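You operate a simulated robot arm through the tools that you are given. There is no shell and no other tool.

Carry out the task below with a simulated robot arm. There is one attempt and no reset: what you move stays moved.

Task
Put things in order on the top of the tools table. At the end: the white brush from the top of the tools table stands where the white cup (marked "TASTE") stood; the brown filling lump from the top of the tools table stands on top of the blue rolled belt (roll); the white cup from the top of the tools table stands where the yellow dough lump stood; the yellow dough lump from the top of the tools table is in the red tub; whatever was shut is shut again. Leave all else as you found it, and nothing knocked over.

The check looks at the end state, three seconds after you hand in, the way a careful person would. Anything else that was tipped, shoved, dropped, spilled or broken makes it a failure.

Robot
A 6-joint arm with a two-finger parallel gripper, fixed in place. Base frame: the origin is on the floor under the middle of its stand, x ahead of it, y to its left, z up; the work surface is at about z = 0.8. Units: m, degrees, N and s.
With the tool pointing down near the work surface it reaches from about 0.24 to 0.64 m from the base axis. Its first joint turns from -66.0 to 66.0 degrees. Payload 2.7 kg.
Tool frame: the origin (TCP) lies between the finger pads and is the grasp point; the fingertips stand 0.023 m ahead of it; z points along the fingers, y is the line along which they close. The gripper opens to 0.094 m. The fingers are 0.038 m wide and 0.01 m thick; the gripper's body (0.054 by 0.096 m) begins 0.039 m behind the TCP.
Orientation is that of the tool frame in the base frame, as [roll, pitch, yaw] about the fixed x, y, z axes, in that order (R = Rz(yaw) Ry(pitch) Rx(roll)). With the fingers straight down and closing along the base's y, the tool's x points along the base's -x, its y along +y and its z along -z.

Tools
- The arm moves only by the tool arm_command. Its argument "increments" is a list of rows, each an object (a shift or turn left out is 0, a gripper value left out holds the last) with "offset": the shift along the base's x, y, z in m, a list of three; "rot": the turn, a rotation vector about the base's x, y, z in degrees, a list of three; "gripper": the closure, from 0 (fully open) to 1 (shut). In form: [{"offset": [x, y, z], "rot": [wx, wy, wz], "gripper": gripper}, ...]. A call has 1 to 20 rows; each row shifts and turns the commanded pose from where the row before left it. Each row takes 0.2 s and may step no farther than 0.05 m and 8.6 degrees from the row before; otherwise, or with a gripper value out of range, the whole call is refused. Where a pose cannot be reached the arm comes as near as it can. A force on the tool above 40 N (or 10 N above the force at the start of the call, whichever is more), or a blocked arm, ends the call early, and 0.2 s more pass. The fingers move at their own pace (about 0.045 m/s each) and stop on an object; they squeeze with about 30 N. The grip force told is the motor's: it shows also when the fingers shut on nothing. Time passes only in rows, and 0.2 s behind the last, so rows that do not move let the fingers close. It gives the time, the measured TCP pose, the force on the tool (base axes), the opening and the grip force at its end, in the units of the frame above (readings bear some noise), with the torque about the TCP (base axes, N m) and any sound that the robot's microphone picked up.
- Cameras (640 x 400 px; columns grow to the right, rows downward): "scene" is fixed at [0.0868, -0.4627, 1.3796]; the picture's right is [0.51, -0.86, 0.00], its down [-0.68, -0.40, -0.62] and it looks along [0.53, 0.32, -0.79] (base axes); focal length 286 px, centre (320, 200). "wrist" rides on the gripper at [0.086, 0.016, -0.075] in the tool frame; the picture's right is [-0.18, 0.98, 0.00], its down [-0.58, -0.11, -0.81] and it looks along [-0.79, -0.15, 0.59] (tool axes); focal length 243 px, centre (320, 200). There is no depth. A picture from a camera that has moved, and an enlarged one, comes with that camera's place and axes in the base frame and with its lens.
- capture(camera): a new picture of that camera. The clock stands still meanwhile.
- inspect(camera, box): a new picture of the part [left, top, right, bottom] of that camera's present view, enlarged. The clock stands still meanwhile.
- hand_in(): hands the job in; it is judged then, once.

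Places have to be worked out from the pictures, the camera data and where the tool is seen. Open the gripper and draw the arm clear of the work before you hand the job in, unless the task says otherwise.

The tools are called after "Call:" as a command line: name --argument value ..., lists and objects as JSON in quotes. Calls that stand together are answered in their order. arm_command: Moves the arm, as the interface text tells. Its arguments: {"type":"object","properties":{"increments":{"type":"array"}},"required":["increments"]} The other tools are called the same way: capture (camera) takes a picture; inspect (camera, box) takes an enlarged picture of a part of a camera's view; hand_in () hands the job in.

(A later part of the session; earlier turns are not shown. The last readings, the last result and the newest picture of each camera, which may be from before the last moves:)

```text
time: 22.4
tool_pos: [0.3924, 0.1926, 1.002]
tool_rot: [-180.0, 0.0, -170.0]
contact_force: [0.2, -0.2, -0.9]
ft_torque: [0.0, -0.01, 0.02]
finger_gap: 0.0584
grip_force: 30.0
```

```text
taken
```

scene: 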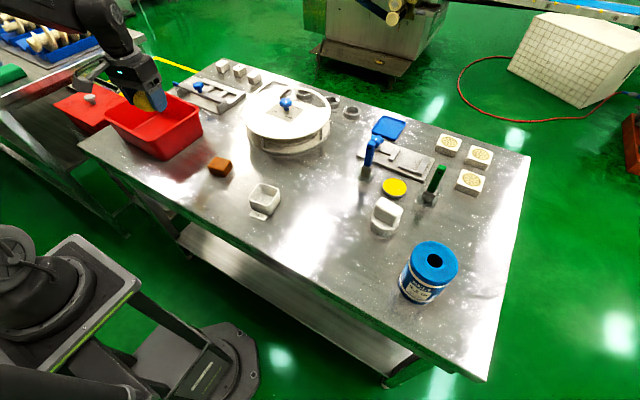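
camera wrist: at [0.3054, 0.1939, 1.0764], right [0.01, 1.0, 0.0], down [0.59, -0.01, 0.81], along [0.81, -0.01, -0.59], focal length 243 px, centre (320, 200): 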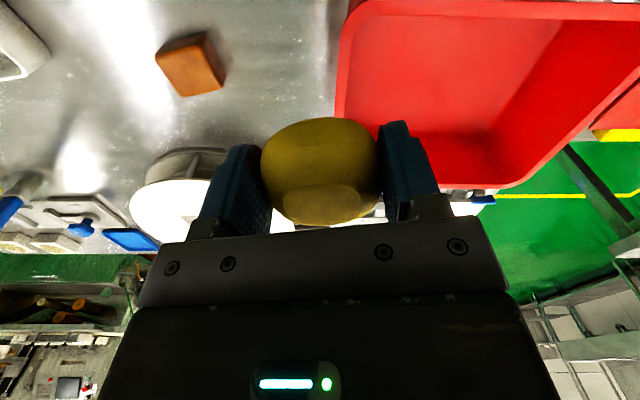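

The tub's rim measures x 0.36–0.53, y 0.21–0.41 at z≈0.89, which agrees with the scene estimate. I move over its centre (0.45,0.31).

Call:
arm_command --increments '[{"offset": [0.0145, 0.029, 0]}, {"offset": [0.0145, 0.029, 0]}, {"offset": [0.0145, 0.029, 0]}, {"offset": [0.0145, 0.029, 0]}, {"offset": [0, 0, -0.03]}, {"offset": [0, 0, -0.03]}, {"offset": [0, 0, -0.03]}, {"offset": [0, 0, -0.02]}, {"offset": [0, 0, 0]}]'

Call:
capture --camera "scene"

Call:
inspect --camera "scene" --box '[70, 60, 230, 180]'

Call:
capture --camera "wrist"

```text
time: 24.4
tool_pos: [0.4488, 0.306, 0.8939]
tool_rot: [180.0, 0.0, -170.0]
contact_force: [-0.1, 0.1, -0.9]
ft_torque: [0.0, 0.0, -0.03]
finger_gap: 0.0586
grip_force: 30.3
```

```text
taken
```

scene: 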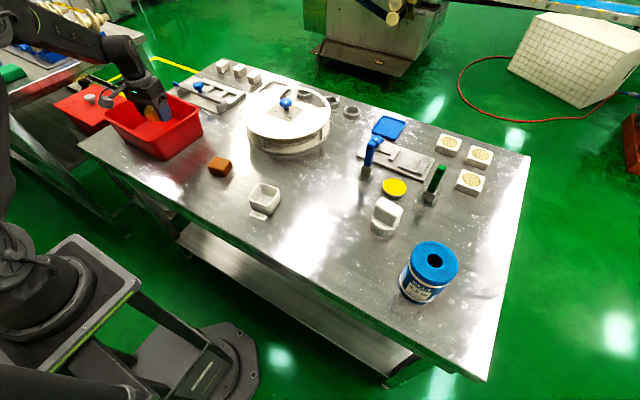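

```text
3.33 times, centred on (150, 120) of scene
camera zoom: at [0.0868, -0.4627, 1.3796], right [0.51, -0.86, 0.0], down [-0.68, -0.4, -0.62], along [0.53, 0.32, -0.79], focal length 953 px, centre (887, 467)
```

zoom: 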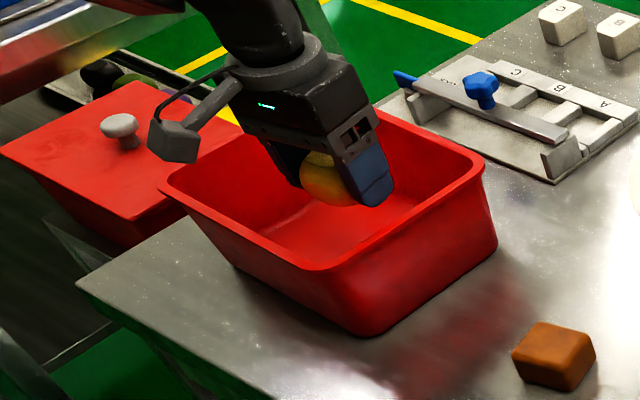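

```text
taken
camera wrist: at [0.3625, 0.3076, 0.968], right [0.01, 1.0, 0.0], down [0.59, -0.01, 0.81], along [0.81, -0.01, -0.59], focal length 243 px, centre (320, 200)
```

wrist: 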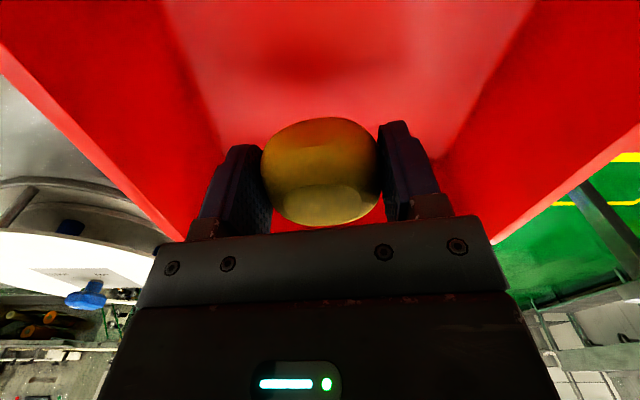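

The gripper is well inside the tub outline. I lower to about z=0.856, where the camera housing still clears the rim, and release the dough.

Call:
arm_command --increments '[{"offset": [0, 0, -0.015]}, {"offset": [0, 0, -0.015]}, {"offset": [0, 0, -0.008]}, {"offset": [0, 0, 0]}, {"gripper": 0}, {"gripper": 0}, {"gripper": 0}, {"gripper": 0}, {"gripper": 0}, {"offset": [0, 0, 0.02]}, {"offset": [0, 0, 0.04]}, {"offset": [0, 0, 0.05]}, {"offset": [0, 0, 0.05]}, {"offset": [0, 0, 0]}]'

Call:
capture --camera "wrist"

Call:
capture --camera "scene"

```text
time: 27.4
tool_pos: [0.4485, 0.3072, 1.0139]
tool_rot: [179.9, 0.0, -170.1]
contact_force: [0.1, 0.3, 0.6]
ft_torque: [-0.01, -0.01, 0.0]
finger_gap: 0.094
grip_force: 0.0
```

```text
taken
camera wrist: at [0.3616, 0.3085, 1.0893], right [0.01, 1.0, 0.0], down [0.59, -0.01, 0.81], along [0.81, -0.01, -0.59], focal length 243 px, centre (320, 200)
```

wrist: 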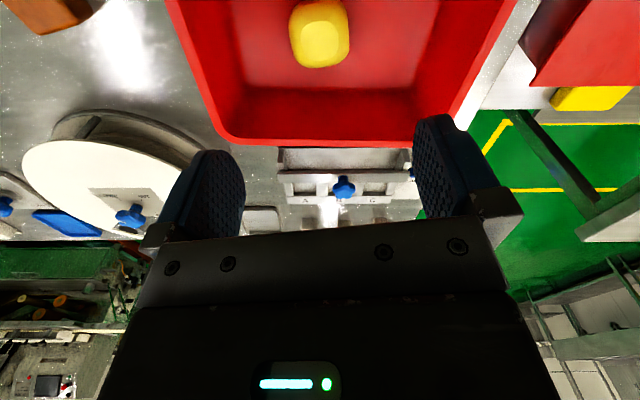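

```text
taken
```

scene: 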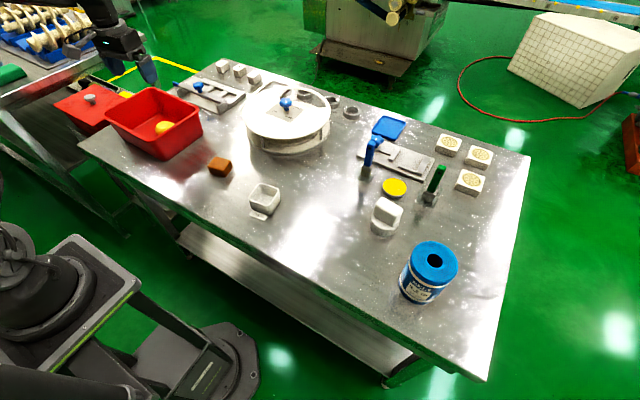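

The dough lies in the tub. Next is the brown lump: I move above it at about (0.424,0.058) with the same +10° yaw.

Call:
arm_command --increments '[{"offset": [-0.004, -0.0415, 0]}, {"offset": [-0.004, -0.0415, 0]}, {"offset": [-0.004, -0.0415, 0]}, {"offset": [-0.004, -0.0415, 0]}, {"offset": [-0.004, -0.0415, -0.02]}, {"offset": [-0.004, -0.0415, -0.03]}, {"offset": [0, 0, -0.03]}, {"offset": [0, 0, 0]}]'

Call:
capture --camera "wrist"

Call:
inspect --camera "wrist" --box '[260, 0, 380, 120]'

```text
refused: row 6 steps farther than a row can; nothing moved
```

```text
taken
camera wrist: at [0.3616, 0.3085, 1.0893], right [0.01, 1.0, 0.0], down [0.59, -0.01, 0.81], along [0.81, -0.01, -0.59], focal length 243 px, centre (320, 200)
```

wrist: 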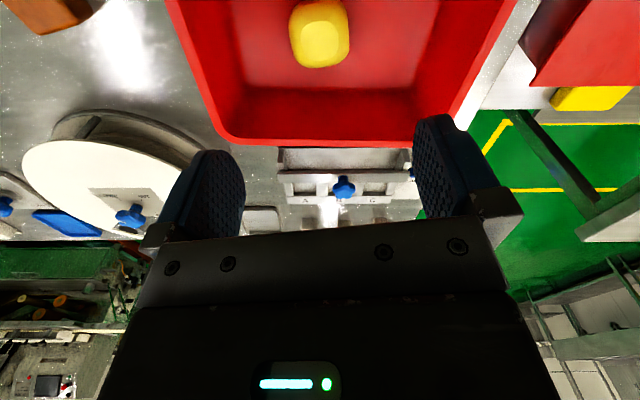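

```text
3.33 times, centred on (320, 60) of wrist
camera zoom: at [0.3616, 0.3085, 1.0893], right [0.01, 1.0, 0.0], down [0.59, -0.01, 0.81], along [0.81, -0.01, -0.59], focal length 809 px, centre (320, 667)
```

zoom: 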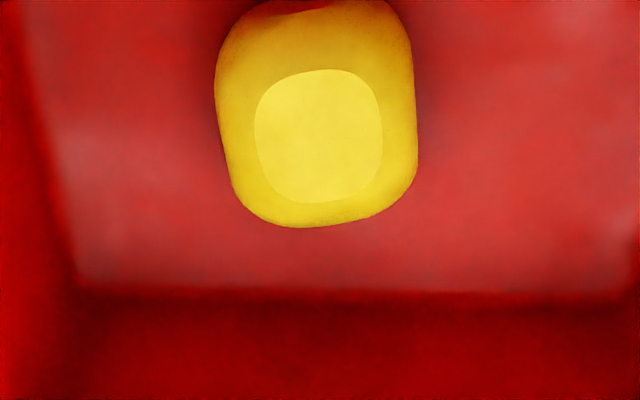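

The call was refused because one row stepped too far; the dough is resting flat in the tub. I send the same move with smaller steps.

Call:
arm_command --increments '[{"offset": [-0.004, -0.0415, 0]}, {"offset": [-0.004, -0.0415, 0]}, {"offset": [-0.004, -0.0415, 0]}, {"offset": [-0.004, -0.0415, 0]}, {"offset": [-0.004, -0.0415, 0]}, {"offset": [-0.004, -0.0415, -0.02]}, {"offset": [0, 0, -0.03]}, {"offset": [0, 0, -0.03]}, {"offset": [0, 0, 0]}]'

Call:
capture --camera "wrist"

Call:
inspect --camera "wrist" --box '[260, 0, 380, 120]'

```text
time: 29.4
tool_pos: [0.426, 0.0606, 0.935]
tool_rot: [-180.0, 0.1, -170.0]
contact_force: [-1.0, -0.1, 0.9]
ft_torque: [-0.02, 0.0, 0.02]
finger_gap: 0.094
grip_force: 0.0
```

```text
taken
camera wrist: at [0.3388, 0.0617, 1.01], right [0.01, 1.0, 0.0], down [0.59, -0.01, 0.81], along [0.81, -0.01, -0.59], focal length 243 px, centre (320, 200)
```

wrist: 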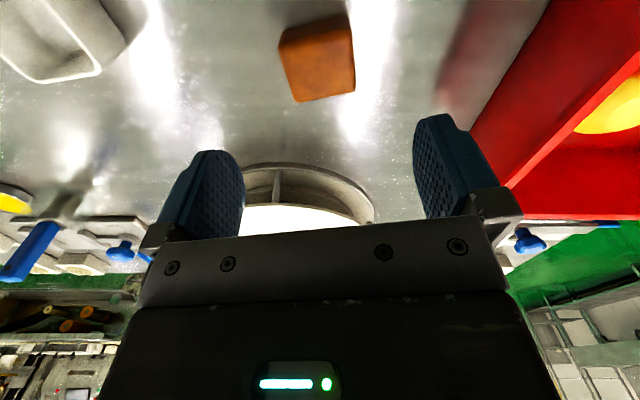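

```text
3.33 times, centred on (320, 60) of wrist
camera zoom: at [0.3388, 0.0617, 1.01], right [0.01, 1.0, 0.0], down [0.59, -0.01, 0.81], along [0.81, -0.01, -0.59], focal length 809 px, centre (320, 667)
```

zoom: 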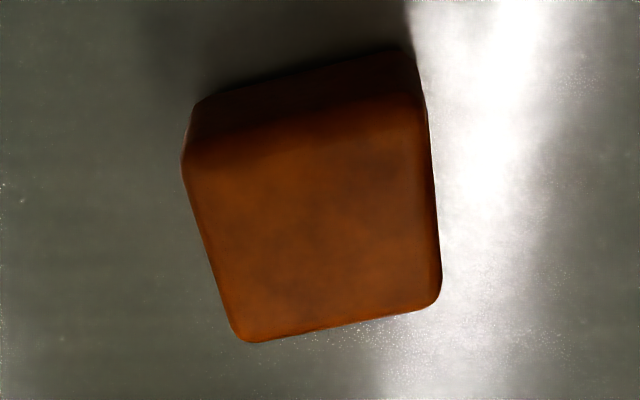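

The lump is centred at (0.424,0.0615), its top at z≈0.83, with yaw ≈12°. I adjust slightly, descend to z≈0.829 and close.

Call:
arm_command --increments '[{"offset": [-0.002, 0.001, -0.03], "rot": [0, 0, 2.5]}, {"offset": [0, 0, -0.03]}, {"offset": [0, 0, -0.03]}, {"offset": [0, 0, -0.016]}, {"offset": [0, 0, 0]}]'

Call:
capture --camera "wrist"

```text
time: 30.6
tool_pos: [0.4234, 0.0587, 0.8311]
tool_rot: [-180.0, 0.0, -167.4]
contact_force: [0.5, -0.1, -0.1]
ft_torque: [-0.02, 0.01, 0.03]
finger_gap: 0.0939
grip_force: 0.0
```

```text
taken
camera wrist: at [0.3365, 0.0558, 0.9059], right [-0.03, 1.0, 0.0], down [0.59, 0.02, 0.81], along [0.81, 0.03, -0.59], focal length 243 px, centre (320, 200)
```

wrist: 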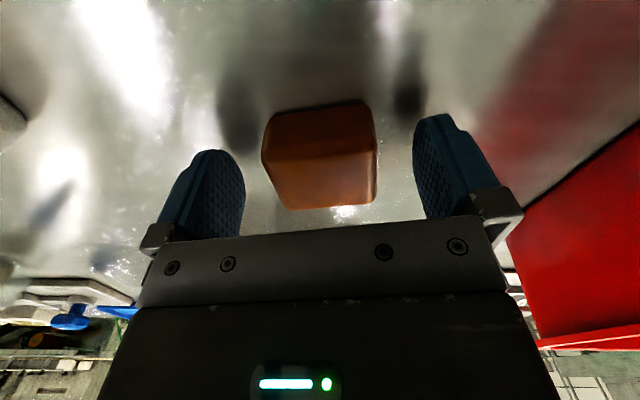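

The lump is centred between the fingers. I close and lift gently.

Call:
arm_command --increments '[{"offset": [0, 0, -0.002]}, {"gripper": 1}, {"gripper": 1}, {"gripper": 1}, {"gripper": 1}, {"gripper": 1}, {"gripper": 1}, {"offset": [0, 0, 0.005]}, {"offset": [0, 0, 0.01]}, {"offset": [0, 0, 0.02]}, {"offset": [0, 0, 0.03]}, {"offset": [0, 0, 0.03]}, {"offset": [0, 0, 0.03]}, {"offset": [0, 0, 0.03]}, {"offset": [0, 0, 0.02]}, {"offset": [0, 0, 0]}]'

Call:
capture --camera "wrist"

```text
time: 34.0
tool_pos: [0.4226, 0.0593, 1.0042]
tool_rot: [180.0, 0.1, -167.6]
contact_force: [-1.2, 0.2, -1.5]
ft_torque: [0.01, 0.01, 0.02]
finger_gap: 0.0507
grip_force: 29.8
```

```text
taken
camera wrist: at [0.3353, 0.0572, 1.0778], right [-0.03, 1.0, 0.0], down [0.59, 0.02, 0.81], along [0.81, 0.03, -0.59], focal length 243 px, centre (320, 200)
```

wrist: 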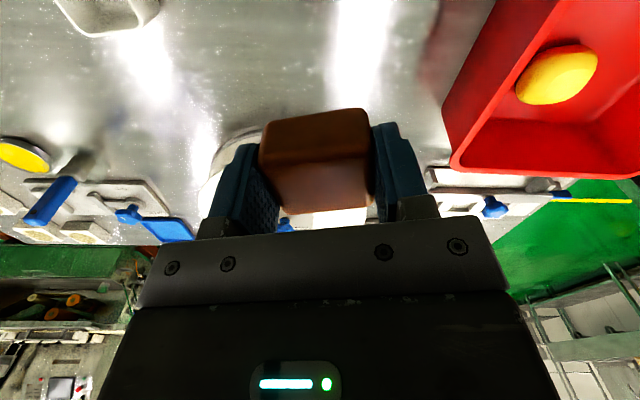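

The lump is held. I carry it toward the roll at z≈1.02, turning the gripper by −30° on the way.

Call:
arm_command --increments '[{"offset": [-0.004, -0.02, 0.003]}, {"offset": [-0.006, -0.03, 0.004]}, {"offset": [-0.008, -0.042, 0.004], "rot": [0, 0, -6]}, {"offset": [-0.008, -0.042, 0.004], "rot": [0, 0, -6]}, {"offset": [-0.008, -0.042, 0], "rot": [0, 0, -6]}, {"offset": [-0.008, -0.042, 0], "rot": [0, 0, -6]}, {"offset": [-0.008, -0.042, 0], "rot": [0, 0, -6]}, {"offset": [-0.008, -0.042, 0]}, {"offset": [-0.008, -0.042, 0]}, {"offset": [-0.008, -0.042, 0]}, {"offset": [-0.008, -0.042, 0]}, {"offset": [-0.004, -0.03, 0]}, {"offset": [-0.002, -0.02, 0]}, {"offset": [0, 0, 0]}]'

Call:
capture --camera "wrist"

Call:
capture --camera "scene"

```text
time: 37.0
tool_pos: [0.3317, -0.4193, 1.015]
tool_rot: [180.0, 0.1, 162.6]
contact_force: [-0.1, 1.4, -0.7]
ft_torque: [-0.01, -0.01, -0.01]
finger_gap: 0.051
grip_force: 30.4
```

```text
taken
camera wrist: at [0.2555, -0.3775, 1.0901], right [0.47, 0.88, 0.0], down [0.52, -0.28, 0.81], along [0.71, -0.38, -0.59], focal length 243 px, centre (320, 200)
```

wrist: 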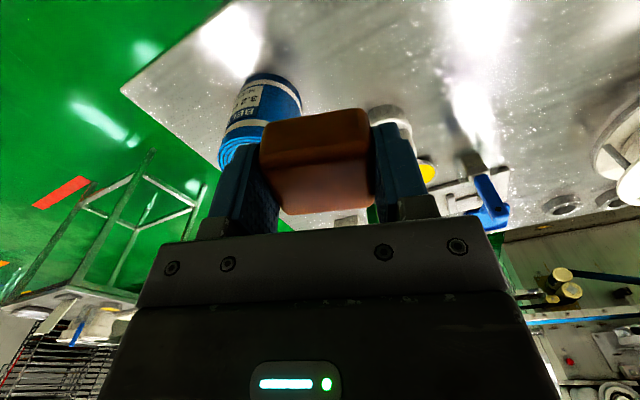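

```text
taken
```

scene: 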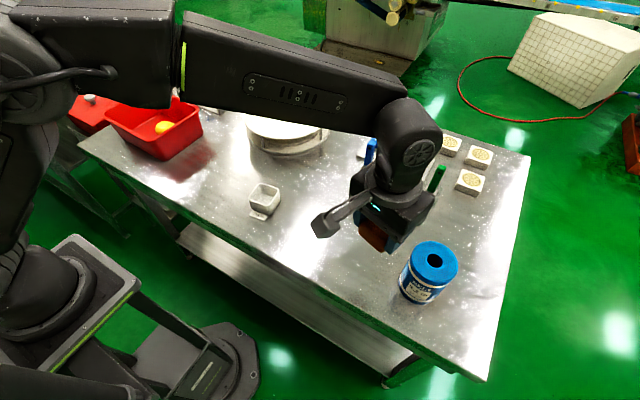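

I move over the roll's estimated centre (0.385,-0.519), still high, to test the reach and check alignment.

Call:
arm_command --increments '[{"offset": [0.018, -0.033, 0]}, {"offset": [0.018, -0.033, 0]}, {"offset": [0.017, -0.033, 0]}, {"offset": [0, 0, 0]}, {"offset": [0, 0, 0]}]'

Call:
capture --camera "wrist"

Call:
inspect --camera "scene" --box '[370, 190, 490, 310]'

```text
time: 38.2
tool_pos: [0.3808, -0.501, 1.0133]
tool_rot: [180.0, 0.0, 162.4]
contact_force: [-0.5, 0.2, -0.6]
ft_torque: [0.03, -0.01, 0.0]
finger_gap: 0.0506
grip_force: 30.3
out of reach, approached as far as the arm can: row 3
```

```text
taken
camera wrist: at [0.3034, -0.46, 1.0884], right [0.47, 0.88, 0.0], down [0.52, -0.28, 0.81], along [0.71, -0.38, -0.59], focal length 243 px, centre (320, 200)
```

wrist: 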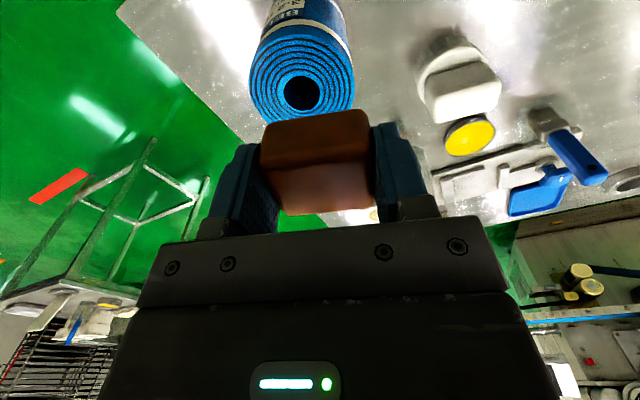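

```text
3.33 times, centred on (430, 250) of scene
camera zoom: at [0.0868, -0.4627, 1.3796], right [0.51, -0.86, 0.0], down [-0.68, -0.4, -0.62], along [0.53, 0.32, -0.79], focal length 953 px, centre (-47, 33)
```

zoom: 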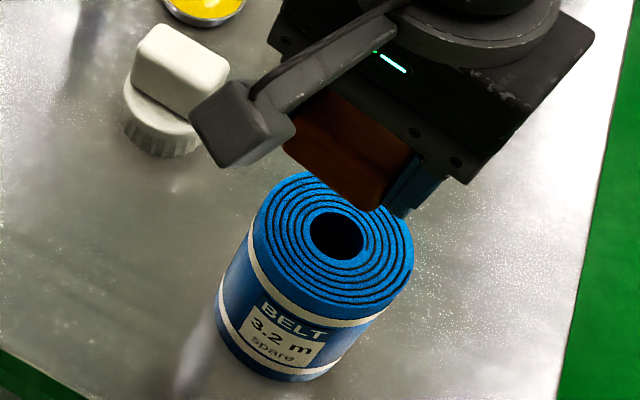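

The roll's centre from this view is (0.385,-0.520), r≈0.647; at z=1.01 the arm stops at r≈0.63. I lower to see how far it reaches at the placing height.

Call:
arm_command --increments '[{"offset": [0, 0, -0.02]}, {"offset": [0, 0, -0.02]}, {"offset": [0, 0, 0]}]'

Call:
capture --camera "wrist"

```text
time: 39.0
tool_pos: [0.3801, -0.5025, 0.9729]
tool_rot: [-180.0, 0.0, 162.4]
contact_force: [0.4, 0.2, -0.2]
ft_torque: [-0.01, -0.02, -0.01]
finger_gap: 0.0509
grip_force: 30.1
```

```text
taken
camera wrist: at [0.3025, -0.4606, 1.0474], right [0.47, 0.88, 0.0], down [0.52, -0.28, 0.81], along [0.71, -0.38, -0.59], focal length 243 px, centre (320, 200)
```

wrist: 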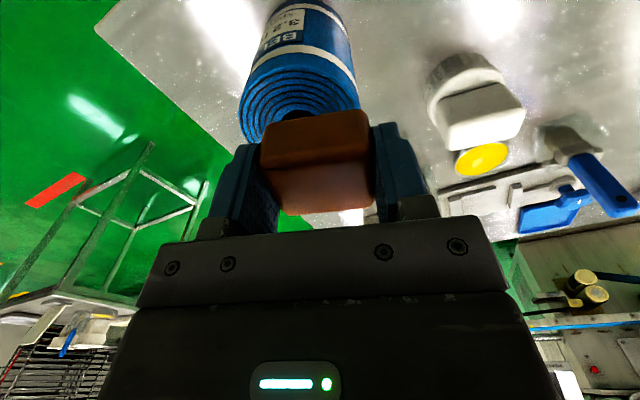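

The commanded pose was clamped to the reached one. At z=0.973 I try moving farther out toward the roll's centre.

Call:
arm_command --increments '[{"offset": [0.002, -0.006, 0]}, {"offset": [0.002, -0.006, 0]}, {"offset": [0, -0.004, 0]}, {"offset": [0, 0, 0]}]'

```text
time: 40.0
tool_pos: [0.3779, -0.5116, 0.9711]
tool_rot: [180.0, -0.1, 162.4]
contact_force: [0.0, -0.7, -0.7]
ft_torque: [-0.01, 0.01, 0.01]
finger_gap: 0.0505
grip_force: 30.4
out of reach, approached as far as the arm can: row 2, 3
```

Reach grows as the tool goes lower (r≈0.636 now). I lower a bit more and extend again.

Call:
arm_command --increments '[{"offset": [0, 0, -0.014]}, {"offset": [0.003, -0.004, 0]}, {"offset": [0.003, -0.004, 0]}, {"offset": [0, 0, 0]}]'

Call:
capture --camera "wrist"

Call:
inspect --camera "scene" --box '[370, 190, 490, 310]'

```text
time: 41.0
tool_pos: [0.3783, -0.5146, 0.9584]
tool_rot: [180.0, 0.0, 162.5]
contact_force: [0.5, 0.4, -0.3]
ft_torque: [-0.03, 0.04, 0.02]
finger_gap: 0.0508
grip_force: 30.3
out of reach, approached as far as the arm can: row 3
```

```text
taken
camera wrist: at [0.3013, -0.4731, 1.0337], right [0.47, 0.88, 0.0], down [0.52, -0.28, 0.81], along [0.71, -0.38, -0.59], focal length 243 px, centre (320, 200)
```

wrist: 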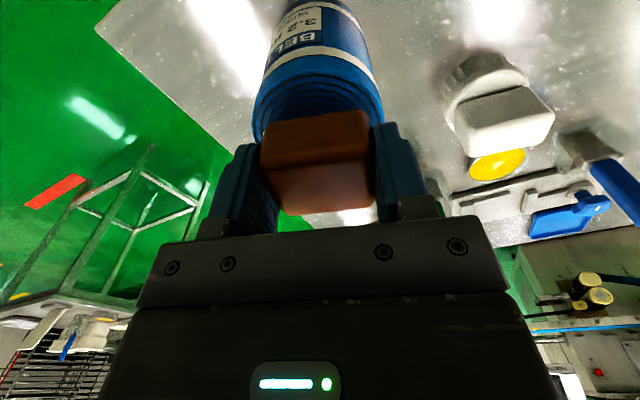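

```text
3.33 times, centred on (430, 250) of scene
camera zoom: at [0.0868, -0.4627, 1.3796], right [0.51, -0.86, 0.0], down [-0.68, -0.4, -0.62], along [0.53, 0.32, -0.79], focal length 953 px, centre (-47, 33)
```

zoom: 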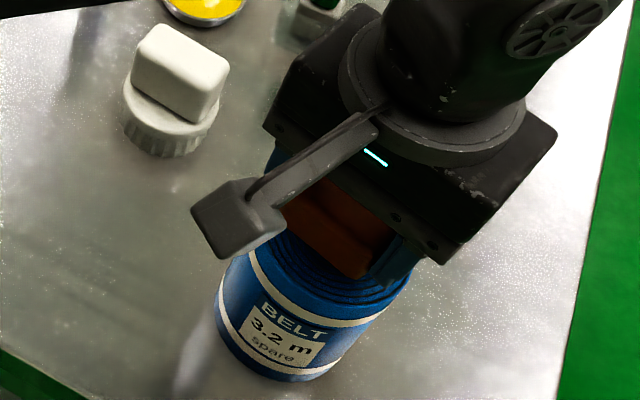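

I am at (0.378,-0.515), about 9 mm inside of the roll's centre, so the lump will lie wholly on its top. I lower in small steps and watch the force.

Call:
arm_command --increments '[{"offset": [0.001, -0.001, -0.005]}, {"offset": [0.001, -0.001, -0.005]}, {"offset": [0, 0, 0]}]'

Call:
inspect --camera "wrist" --box '[220, 60, 420, 220]'

```text
time: 41.8
tool_pos: [0.3784, -0.5149, 0.9487]
tool_rot: [-180.0, 0.0, 162.5]
contact_force: [-0.1, 0.6, -1.3]
ft_torque: [0.0, -0.02, 0.0]
finger_gap: 0.0508
grip_force: 30.1
```

```text
2.50 times, centred on (320, 140) of wrist
camera zoom: at [0.3028, -0.4736, 1.0227], right [0.47, 0.88, 0.0], down [0.52, -0.28, 0.81], along [0.71, -0.38, -0.59], focal length 606 px, centre (320, 350)
```

zoom: 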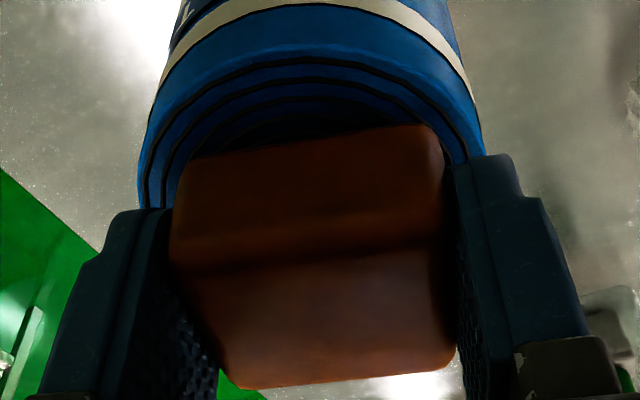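

About 4–5 mm should remain. I step down 2 mm at a time and watch for contact.

Call:
arm_command --increments '[{"offset": [0.001, -0.0015, -0.002]}, {"offset": [0.0005, -0.0005, -0.002]}, {"offset": [0, 0, 0]}]'

```text
time: 42.6
tool_pos: [0.3801, -0.5156, 0.9459]
tool_rot: [179.9, 0.0, 162.5]
contact_force: [0.4, -0.3, -1.4]
ft_torque: [-0.01, -0.01, -0.05]
finger_gap: 0.0508
grip_force: 29.7
out of reach, approached as far as the arm can: row 2
```

Call:
arm_command --increments '[{"offset": [0, 0, -0.0015]}, {"offset": [0, 0, -0.0015]}, {"offset": [0, 0, 0]}]'

Call:
inspect --camera "wrist" --box '[220, 60, 420, 220]'

```text
time: 43.4
tool_pos: [0.3795, -0.5163, 0.9442]
tool_rot: [-179.9, 0.2, 162.5]
contact_force: [0.2, 4.7, 12.4]
ft_torque: [0.22, -0.04, 0.04]
finger_gap: 0.0508
grip_force: 30.2
```

```text
2.50 times, centred on (320, 140) of wrist
camera zoom: at [0.303, -0.4737, 1.0187], right [0.47, 0.88, 0.0], down [0.52, -0.28, 0.81], along [0.71, -0.38, -0.59], focal length 606 px, centre (320, 350)
```

zoom: 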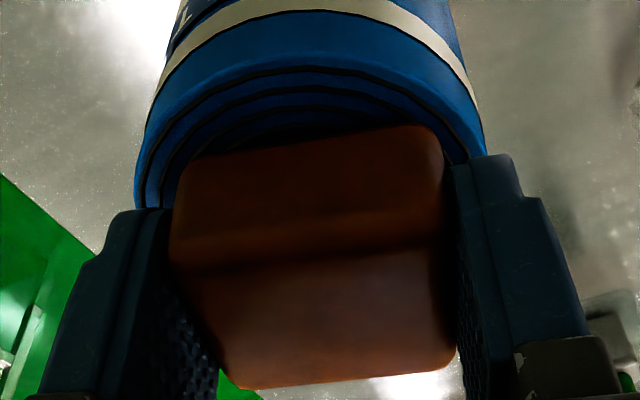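

Contact: 12 N upward at z=0.944, so the lump rests on the roll. I back off half a millimetre, open the gripper and rise straight up.

Call:
arm_command --increments '[{"offset": [0, 0, 0.0007]}, {"gripper": 0}, {"gripper": 0}, {"gripper": 0}, {"gripper": 0}, {"gripper": 0}, {"offset": [0, 0, 0.01]}, {"offset": [0, 0, 0.015]}, {"offset": [0, 0, 0.02]}, {"offset": [-0.01, 0.015, 0.02]}, {"offset": [-0.02, 0.03, 0.02]}, {"offset": [-0.02, 0.03, 0]}, {"offset": [-0.02, 0.03, 0]}, {"offset": [0, 0, 0]}]'

Call:
capture --camera "wrist"

Call:
inspect --camera "scene" --box '[370, 190, 490, 310]'

```text
time: 46.4
tool_pos: [0.3114, -0.4142, 1.0283]
tool_rot: [180.0, 0.1, 162.5]
contact_force: [-0.2, 0.2, 0.3]
ft_torque: [-0.01, 0.03, 0.02]
finger_gap: 0.0938
grip_force: 0.1
out of reach, approached as far as the arm can: row 8, 10
```

```text
taken
camera wrist: at [0.2349, -0.3727, 1.1028], right [0.47, 0.88, 0.0], down [0.52, -0.28, 0.81], along [0.71, -0.38, -0.59], focal length 243 px, centre (320, 200)
```

wrist: 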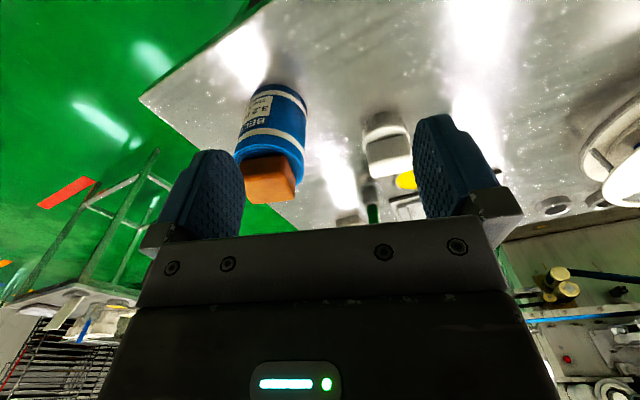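

```text
3.33 times, centred on (430, 250) of scene
camera zoom: at [0.0868, -0.4626, 1.3796], right [0.51, -0.86, 0.0], down [-0.68, -0.4, -0.62], along [0.53, 0.32, -0.79], focal length 953 px, centre (-47, 33)
```

zoom: 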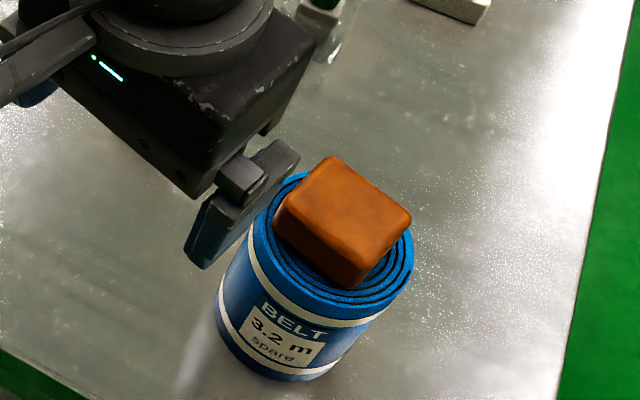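

The brown lump stands flat on the roll, which has not moved. Next the cup: I return over it at about (0.392,-0.119) with the gripper turned to +6.5°.

Call:
arm_command --increments '[{"offset": [0.01, 0.037, 0], "rot": [0, 0, 8]}, {"offset": [0.01, 0.037, 0], "rot": [0, 0, 8]}, {"offset": [0.01, 0.037, 0], "rot": [0, 0, 8]}, {"offset": [0.01, 0.037, 0]}, {"offset": [0.01, 0.037, -0.005]}, {"offset": [0.01, 0.037, -0.02]}, {"offset": [0.01, 0.037, -0.02]}, {"offset": [0.0105, 0.036, -0.02]}, {"offset": [0, 0, -0.02]}, {"offset": [0, 0, 0]}]'

Call:
capture --camera "wrist"

Call:
inspect --camera "wrist" --box '[240, 0, 400, 120]'

```text
time: 48.6
tool_pos: [0.3931, -0.1199, 0.9447]
tool_rot: [-180.0, -0.1, -173.5]
contact_force: [-0.1, -0.1, 0.5]
ft_torque: [0.03, -0.03, 0.01]
finger_gap: 0.0939
grip_force: 0.1
```

```text
taken
camera wrist: at [0.3053, -0.1133, 1.0188], right [0.07, 1.0, 0.0], down [0.59, -0.04, 0.81], along [0.8, -0.06, -0.59], focal length 243 px, centre (320, 200)
```

wrist: 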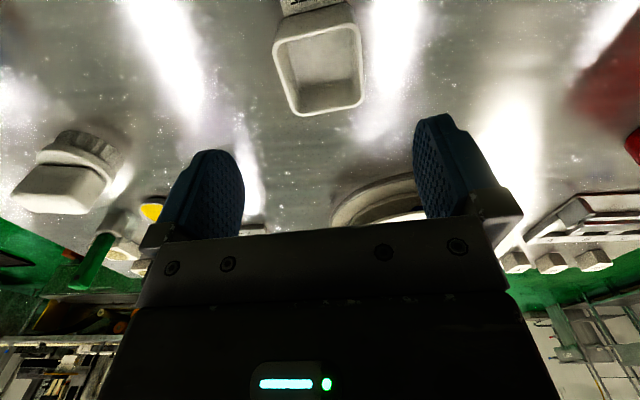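

```text
3.33 times, centred on (320, 60) of wrist
camera zoom: at [0.3053, -0.1133, 1.0188], right [0.07, 1.0, 0.0], down [0.59, -0.04, 0.81], along [0.8, -0.06, -0.59], focal length 809 px, centre (320, 667)
```

zoom: 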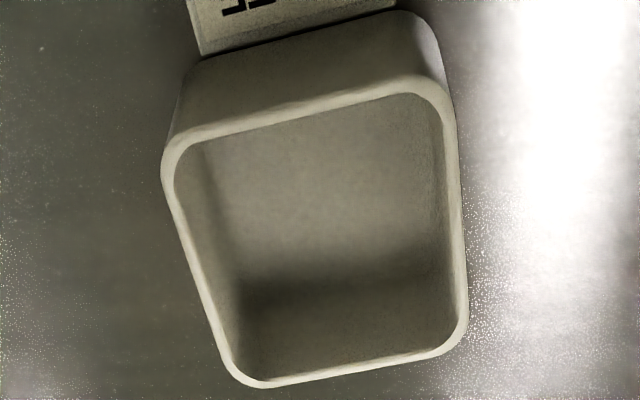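

The cup's centre is about (0.394,-0.118), its rim at z≈0.842 and its yaw about 8°. I adjust the yaw slightly, descend to z≈0.83 and check before closing.

Call:
arm_command --increments '[{"offset": [0.001, 0.0015, -0.03], "rot": [0, 0, 1.7]}, {"offset": [0, 0, -0.035]}, {"offset": [0, 0, -0.03]}, {"offset": [0, 0, -0.02]}, {"offset": [0, 0, 0]}]'

Call:
capture --camera "wrist"

Call:
inspect --camera "scene" --box '[210, 140, 330, 230]'

```text
time: 49.8
tool_pos: [0.3939, -0.1169, 0.83]
tool_rot: [180.0, 0.0, -171.8]
contact_force: [0.1, 0.7, -0.1]
ft_torque: [0.0, 0.01, 0.01]
finger_gap: 0.0939
grip_force: 0.2
```

```text
taken
camera wrist: at [0.3059, -0.1135, 0.9047], right [0.04, 1.0, 0.0], down [0.59, -0.02, 0.81], along [0.81, -0.03, -0.59], focal length 243 px, centre (320, 200)
```

wrist: 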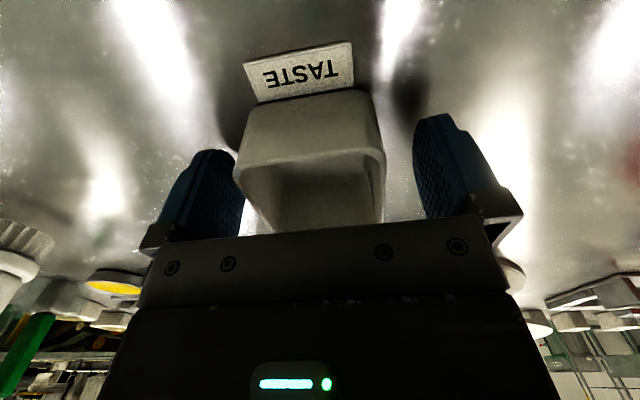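

```text
4.44 times, centred on (270, 185) of scene
camera zoom: at [0.0868, -0.4627, 1.3796], right [0.51, -0.86, 0.0], down [-0.68, -0.4, -0.62], along [0.53, 0.32, -0.79], focal length 1271 px, centre (542, 267)
```

zoom: 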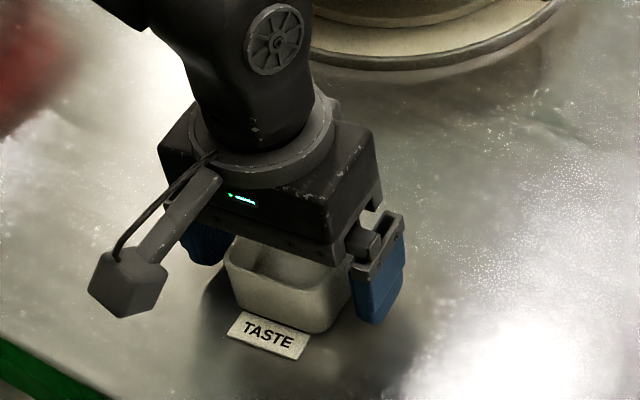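

The fingers straddle the cup with clearance on both sides. I close and lift gently, watching whether the TASTE tag moves with it.

Call:
arm_command --increments '[{"gripper": 1}, {"gripper": 1}, {"gripper": 1}, {"gripper": 1}, {"gripper": 1}, {"offset": [0, 0, 0.005]}, {"offset": [0, 0, 0.01]}, {"offset": [0, 0, 0.01]}, {"offset": [0, 0, 0]}]'

Call:
capture --camera "wrist"

Call:
inspect --camera "scene" --box '[210, 140, 330, 230]'

```text
time: 51.8
tool_pos: [0.3939, -0.1177, 0.8559]
tool_rot: [-179.9, 0.0, -171.7]
contact_force: [-0.2, -1.4, -0.4]
ft_torque: [0.02, -0.01, -0.02]
finger_gap: 0.0594
grip_force: 30.0
```

```text
taken
camera wrist: at [0.3067, -0.1139, 0.9302], right [0.04, 1.0, 0.0], down [0.59, -0.02, 0.81], along [0.81, -0.03, -0.59], focal length 243 px, centre (320, 200)
```

wrist: 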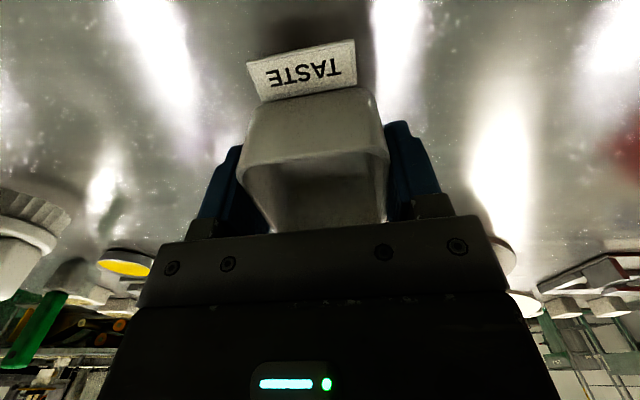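

```text
4.44 times, centred on (270, 185) of scene
camera zoom: at [0.0868, -0.4627, 1.3796], right [0.51, -0.86, 0.0], down [-0.68, -0.4, -0.62], along [0.53, 0.32, -0.79], focal length 1271 px, centre (542, 267)
```

zoom: 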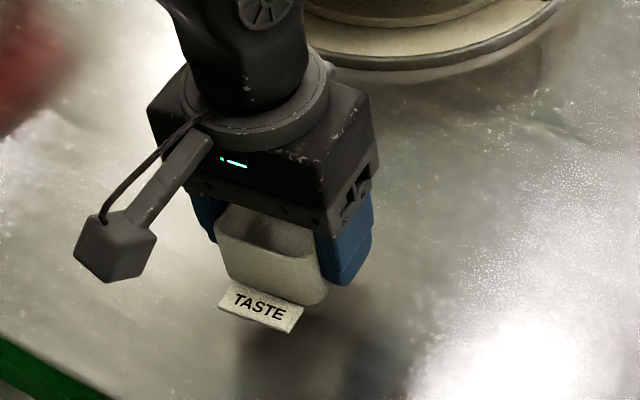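

The tag is part of the cup and came up with it; the grip is firm at 0.059 m. I carry the cup to the dough's old spot (0.4625,-0.260).

Call:
arm_command --increments '[{"offset": [0, 0, 0.025]}, {"offset": [0, 0, 0.03]}, {"offset": [0, 0, 0.02]}, {"offset": [0.009, -0.018, 0]}, {"offset": [0.015, -0.031, 0]}, {"offset": [0.018, -0.036, 0]}, {"offset": [0.015, -0.031, 0]}, {"offset": [0.0115, -0.0265, 0]}, {"offset": [0, 0, 0]}, {"offset": [0, 0, -0.03]}, {"offset": [0, 0, -0.03]}, {"offset": [0, 0, 0]}]'

Call:
capture --camera "wrist"

Call:
inspect --camera "scene" --box '[280, 150, 400, 240]'

```text
time: 54.4
tool_pos: [0.4634, -0.2628, 0.8666]
tool_rot: [-180.0, 0.0, -171.8]
contact_force: [-0.4, 0.4, -0.8]
ft_torque: [-0.02, -0.02, 0.04]
finger_gap: 0.0592
grip_force: 30.1
```

```text
taken
camera wrist: at [0.3766, -0.2579, 0.9423], right [0.04, 1.0, 0.0], down [0.59, -0.02, 0.81], along [0.81, -0.03, -0.59], focal length 243 px, centre (320, 200)
```

wrist: 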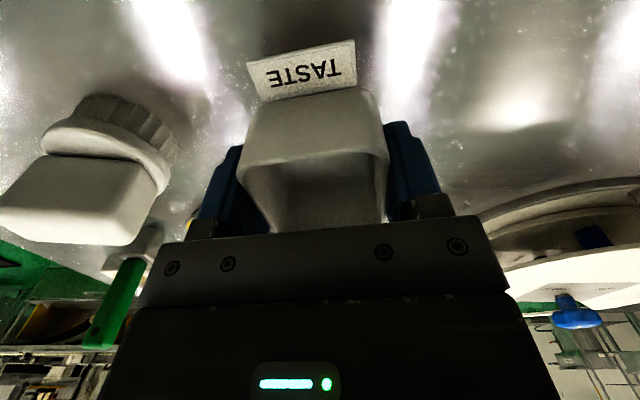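

```text
4.44 times, centred on (340, 195) of scene
camera zoom: at [0.0868, -0.4627, 1.3796], right [0.51, -0.86, 0.0], down [-0.68, -0.4, -0.62], along [0.53, 0.32, -0.79], focal length 1271 px, centre (231, 222)
```

zoom: 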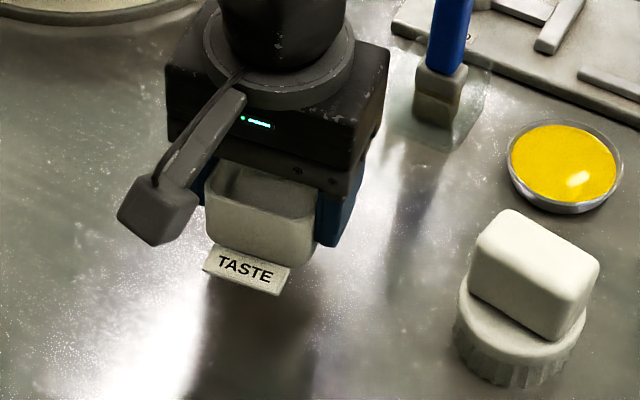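

I am over the spot; I correct y by +1.5 mm and lower until the cup nearly touches the table.

Call:
arm_command --increments '[{"offset": [-0.0005, 0.0015, -0.015]}, {"offset": [0, 0, -0.012]}, {"offset": [0, 0, -0.006]}, {"offset": [0, 0, 0]}]'

```text
time: 55.4
tool_pos: [0.4637, -0.2586, 0.836]
tool_rot: [180.0, 0.0, -171.8]
contact_force: [-0.5, -0.2, -0.1]
ft_torque: [-0.01, -0.02, 0.0]
finger_gap: 0.0591
grip_force: 30.6
```

Call:
arm_command --increments '[{"offset": [0, 0, -0.002]}, {"offset": [0, 0, -0.0015]}, {"offset": [0, 0, 0]}]'

```text
time: 56.2
tool_pos: [0.4633, -0.2597, 0.8324]
tool_rot: [180.0, 0.0, -171.8]
contact_force: [-0.3, -1.1, -1.2]
ft_torque: [0.01, 0.01, 0.0]
finger_gap: 0.0592
grip_force: 30.2
```

No contact yet; I go down 1 mm at a time.

Call:
arm_command --increments '[{"offset": [0, 0, -0.001]}, {"offset": [0, 0, -0.001]}, {"offset": [0, 0, 0]}]'

```text
time: 57.0
tool_pos: [0.4616, -0.2599, 0.8303]
tool_rot: [-179.9, -0.1, -171.8]
contact_force: [-1.4, 1.2, 5.3]
ft_torque: [0.09, 0.17, -0.03]
finger_gap: 0.0592
grip_force: 30.0
```

Light contact (5 N) shows the cup resting on the table at z≈0.83. I open and rise straight up.

Call:
arm_command --increments '[{"gripper": 0}, {"gripper": 0}, {"gripper": 0}, {"gripper": 0}, {"gripper": 0}, {"offset": [0, 0, 0.02]}, {"offset": [0, 0, 0.03]}, {"offset": [0, 0, 0.04]}, {"offset": [0, 0, 0.04]}, {"offset": [0, 0, 0.03]}, {"offset": [0, 0, 0]}]'

Call:
capture --camera "wrist"

Call:
capture --camera "scene"

```text
time: 59.4
tool_pos: [0.4644, -0.2576, 0.9914]
tool_rot: [180.0, 0.1, -171.8]
contact_force: [0.4, 0.1, -0.4]
ft_torque: [0.01, 0.01, -0.03]
finger_gap: 0.0939
grip_force: 0.0
```

```text
taken
camera wrist: at [0.3777, -0.2545, 1.0659], right [0.04, 1.0, 0.0], down [0.59, -0.02, 0.81], along [0.81, -0.03, -0.59], focal length 243 px, centre (320, 200)
```

wrist: 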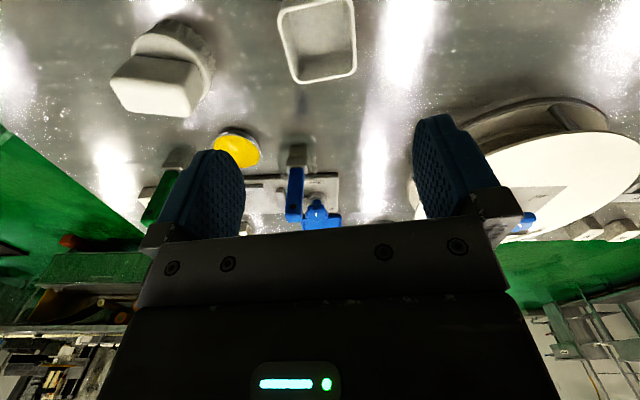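

```text
taken
```

scene: 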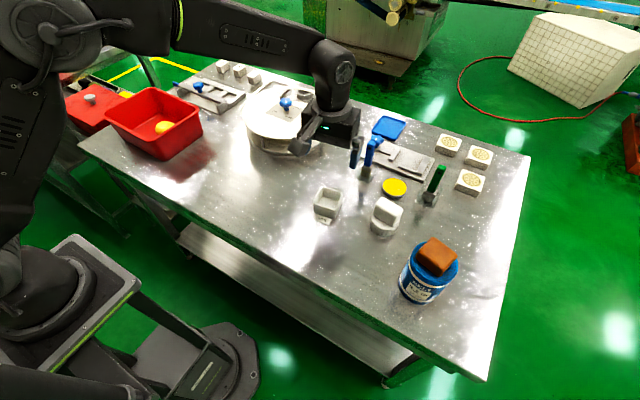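

The cup stands upright on the dough's old spot. Next the brush: I move near it, turning the gripper to −10.5° to match its handle.

Call:
arm_command --increments '[{"offset": [0.004, -0.033, 0], "rot": [0, 0, -6.5]}, {"offset": [0.004, -0.033, 0], "rot": [0, 0, -6.5]}, {"offset": [0.004, -0.033, 0], "rot": [0, 0, -5.7]}, {"offset": [0.004, -0.033, -0.02]}, {"offset": [0, 0, 0]}]'

Call:
capture --camera "wrist"

Call:
inspect --camera "wrist" --box '[240, 0, 400, 130]'

```text
time: 60.6
tool_pos: [0.4778, -0.3933, 0.9726]
tool_rot: [-180.0, 0.0, 169.5]
contact_force: [0.1, -0.2, 0.1]
ft_torque: [-0.01, -0.04, 0.0]
finger_gap: 0.0943
grip_force: 0.0
```

```text
taken
camera wrist: at [0.3962, -0.361, 1.0473], right [0.36, 0.93, 0.0], down [0.55, -0.21, 0.81], along [0.75, -0.29, -0.59], focal length 243 px, centre (320, 200)
```

wrist: 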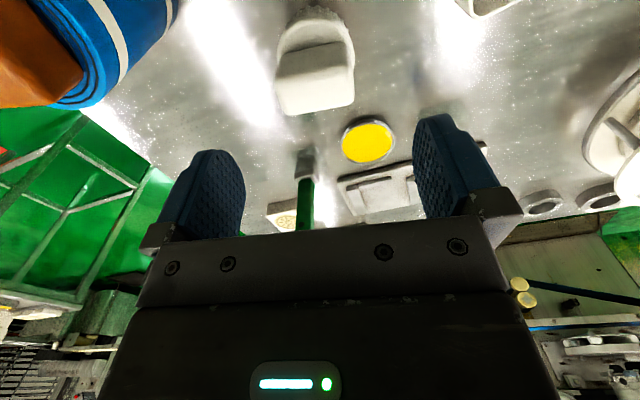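

```text
3.08 times, centred on (320, 65) of wrist
camera zoom: at [0.3962, -0.361, 1.0473], right [0.36, 0.93, 0.0], down [0.55, -0.21, 0.81], along [0.75, -0.29, -0.59], focal length 746 px, centre (320, 615)
```

zoom: 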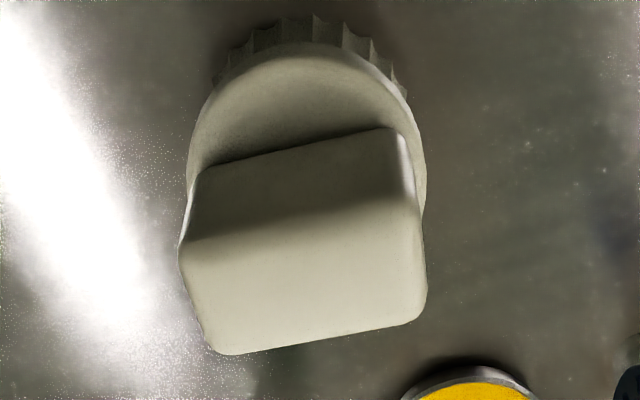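

The handle's centre is at (0.4905,-0.400) with yaw −10.6°, so the gripper is aligned. I move over it and descend part of the way.

Call:
arm_command --increments '[{"offset": [0, 0, -0.025]}, {"offset": [0.0065, -0.0035, -0.01]}, {"offset": [0.006, -0.003, -0.01]}, {"offset": [0, 0, -0.02]}, {"offset": [0, 0, 0]}]'

Call:
capture --camera "wrist"

Call:
inspect --camera "scene" --box '[330, 150, 450, 240]'

```text
time: 61.8
tool_pos: [0.4922, -0.3985, 0.9053]
tool_rot: [180.0, 0.1, 169.5]
contact_force: [0.1, 0.0, 0.6]
ft_torque: [0.01, 0.0, 0.0]
finger_gap: 0.0942
grip_force: 0.1
```

```text
taken
camera wrist: at [0.4103, -0.3668, 0.9802], right [0.36, 0.93, 0.0], down [0.55, -0.21, 0.81], along [0.75, -0.29, -0.59], focal length 243 px, centre (320, 200)
```

wrist: 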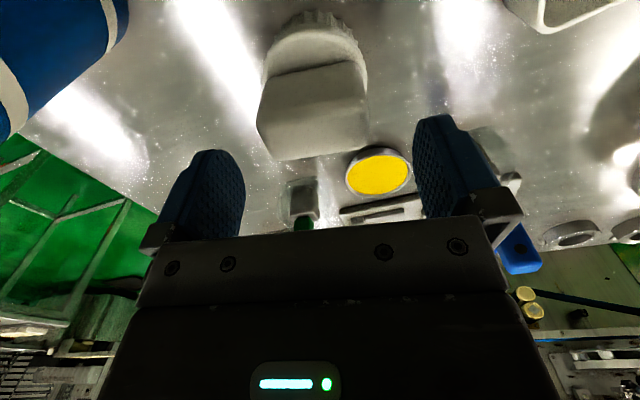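

```text
4.44 times, centred on (390, 195) of scene
camera zoom: at [0.0868, -0.4627, 1.3796], right [0.51, -0.86, 0.0], down [-0.68, -0.4, -0.62], along [0.53, 0.32, -0.79], focal length 1271 px, centre (9, 222)
```

zoom: 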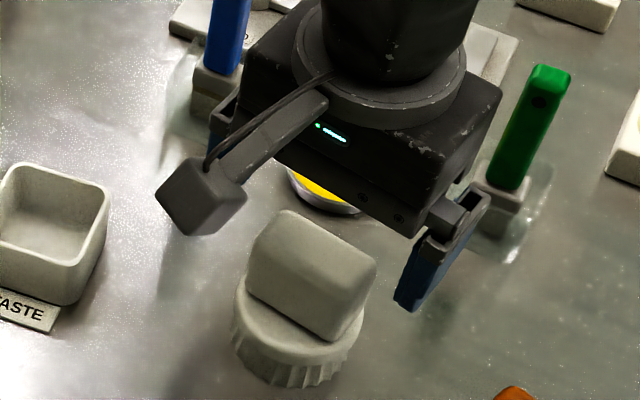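

The handle is about 3 mm to the −y side of centre. I shift −2.5 mm and descend to z≈0.857 so the fingertips stay above the brush's disc.

Call:
arm_command --increments '[{"offset": [-0.001, -0.0025, -0.02]}, {"offset": [0, 0, -0.018]}, {"offset": [0, 0, -0.008]}, {"offset": [0, 0, 0]}]'

Call:
capture --camera "wrist"

Call:
inspect --camera "scene" --box '[330, 150, 450, 240]'

```text
time: 62.8
tool_pos: [0.4913, -0.4014, 0.8592]
tool_rot: [-180.0, 0.1, 169.5]
contact_force: [-0.7, 0.8, 0.4]
ft_torque: [-0.03, 0.02, 0.0]
finger_gap: 0.0941
grip_force: 0.1
```

```text
taken
camera wrist: at [0.4096, -0.3694, 0.9351], right [0.36, 0.93, 0.0], down [0.55, -0.21, 0.81], along [0.75, -0.29, -0.59], focal length 243 px, centre (320, 200)
```

wrist: 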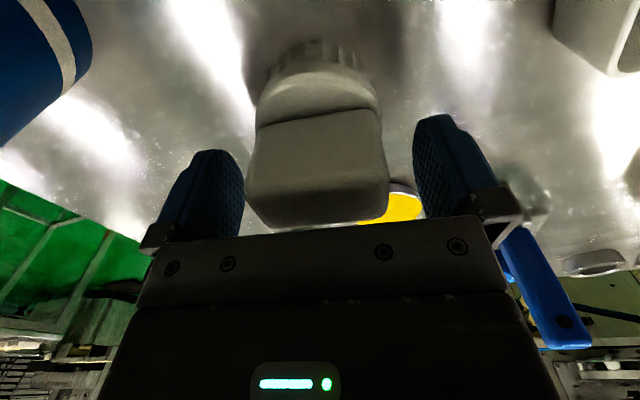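

```text
4.44 times, centred on (390, 195) of scene
camera zoom: at [0.0868, -0.4627, 1.3796], right [0.51, -0.86, 0.0], down [-0.68, -0.4, -0.62], along [0.53, 0.32, -0.79], focal length 1271 px, centre (9, 222)
```

zoom: 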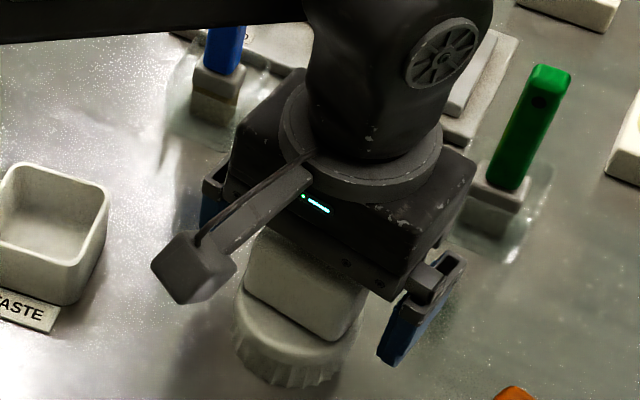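

The handle is centred between the fingers and the fingertips are above the disc. I close and lift gently.

Call:
arm_command --increments '[{"offset": [0, 0, -0.002]}, {"gripper": 1}, {"gripper": 1}, {"gripper": 1}, {"gripper": 1}, {"gripper": 1}, {"offset": [0, 0, 0.004]}, {"offset": [0, 0, 0.006]}, {"offset": [0, 0, 0.01]}, {"offset": [0, 0, 0]}]'

Call:
capture --camera "wrist"

Call:
inspect --camera "scene" --box '[330, 150, 450, 240]'

```text
time: 65.0
tool_pos: [0.4914, -0.4004, 0.8784]
tool_rot: [180.0, -0.1, 169.6]
contact_force: [-0.1, -0.5, -1.8]
ft_torque: [0.01, -0.03, 0.0]
finger_gap: 0.0609
grip_force: 30.0
```

```text
taken
camera wrist: at [0.4097, -0.3686, 0.953], right [0.36, 0.93, 0.0], down [0.55, -0.21, 0.81], along [0.75, -0.29, -0.59], focal length 243 px, centre (320, 200)
```

wrist: 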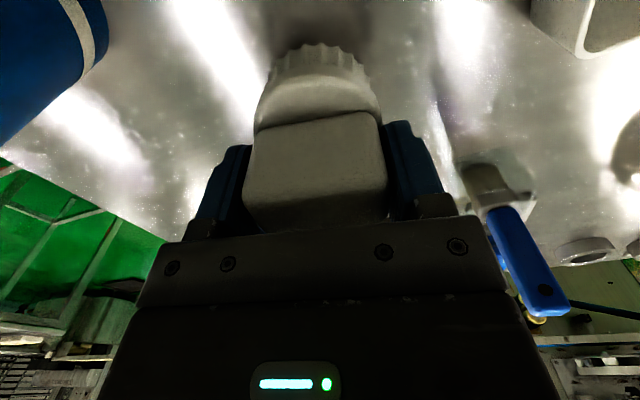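

```text
4.44 times, centred on (390, 195) of scene
camera zoom: at [0.0868, -0.4627, 1.3796], right [0.51, -0.86, 0.0], down [-0.68, -0.4, -0.62], along [0.53, 0.32, -0.79], focal length 1271 px, centre (9, 222)
```

zoom: 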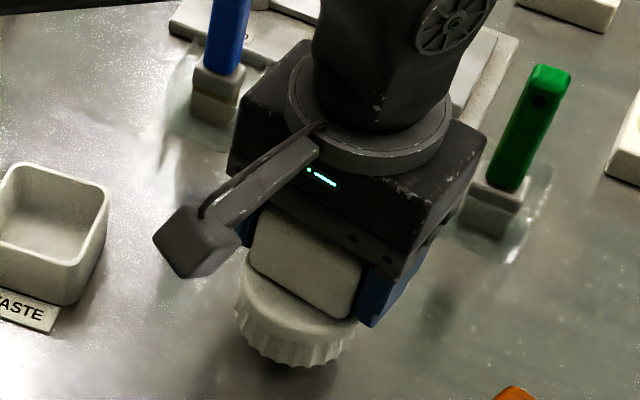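

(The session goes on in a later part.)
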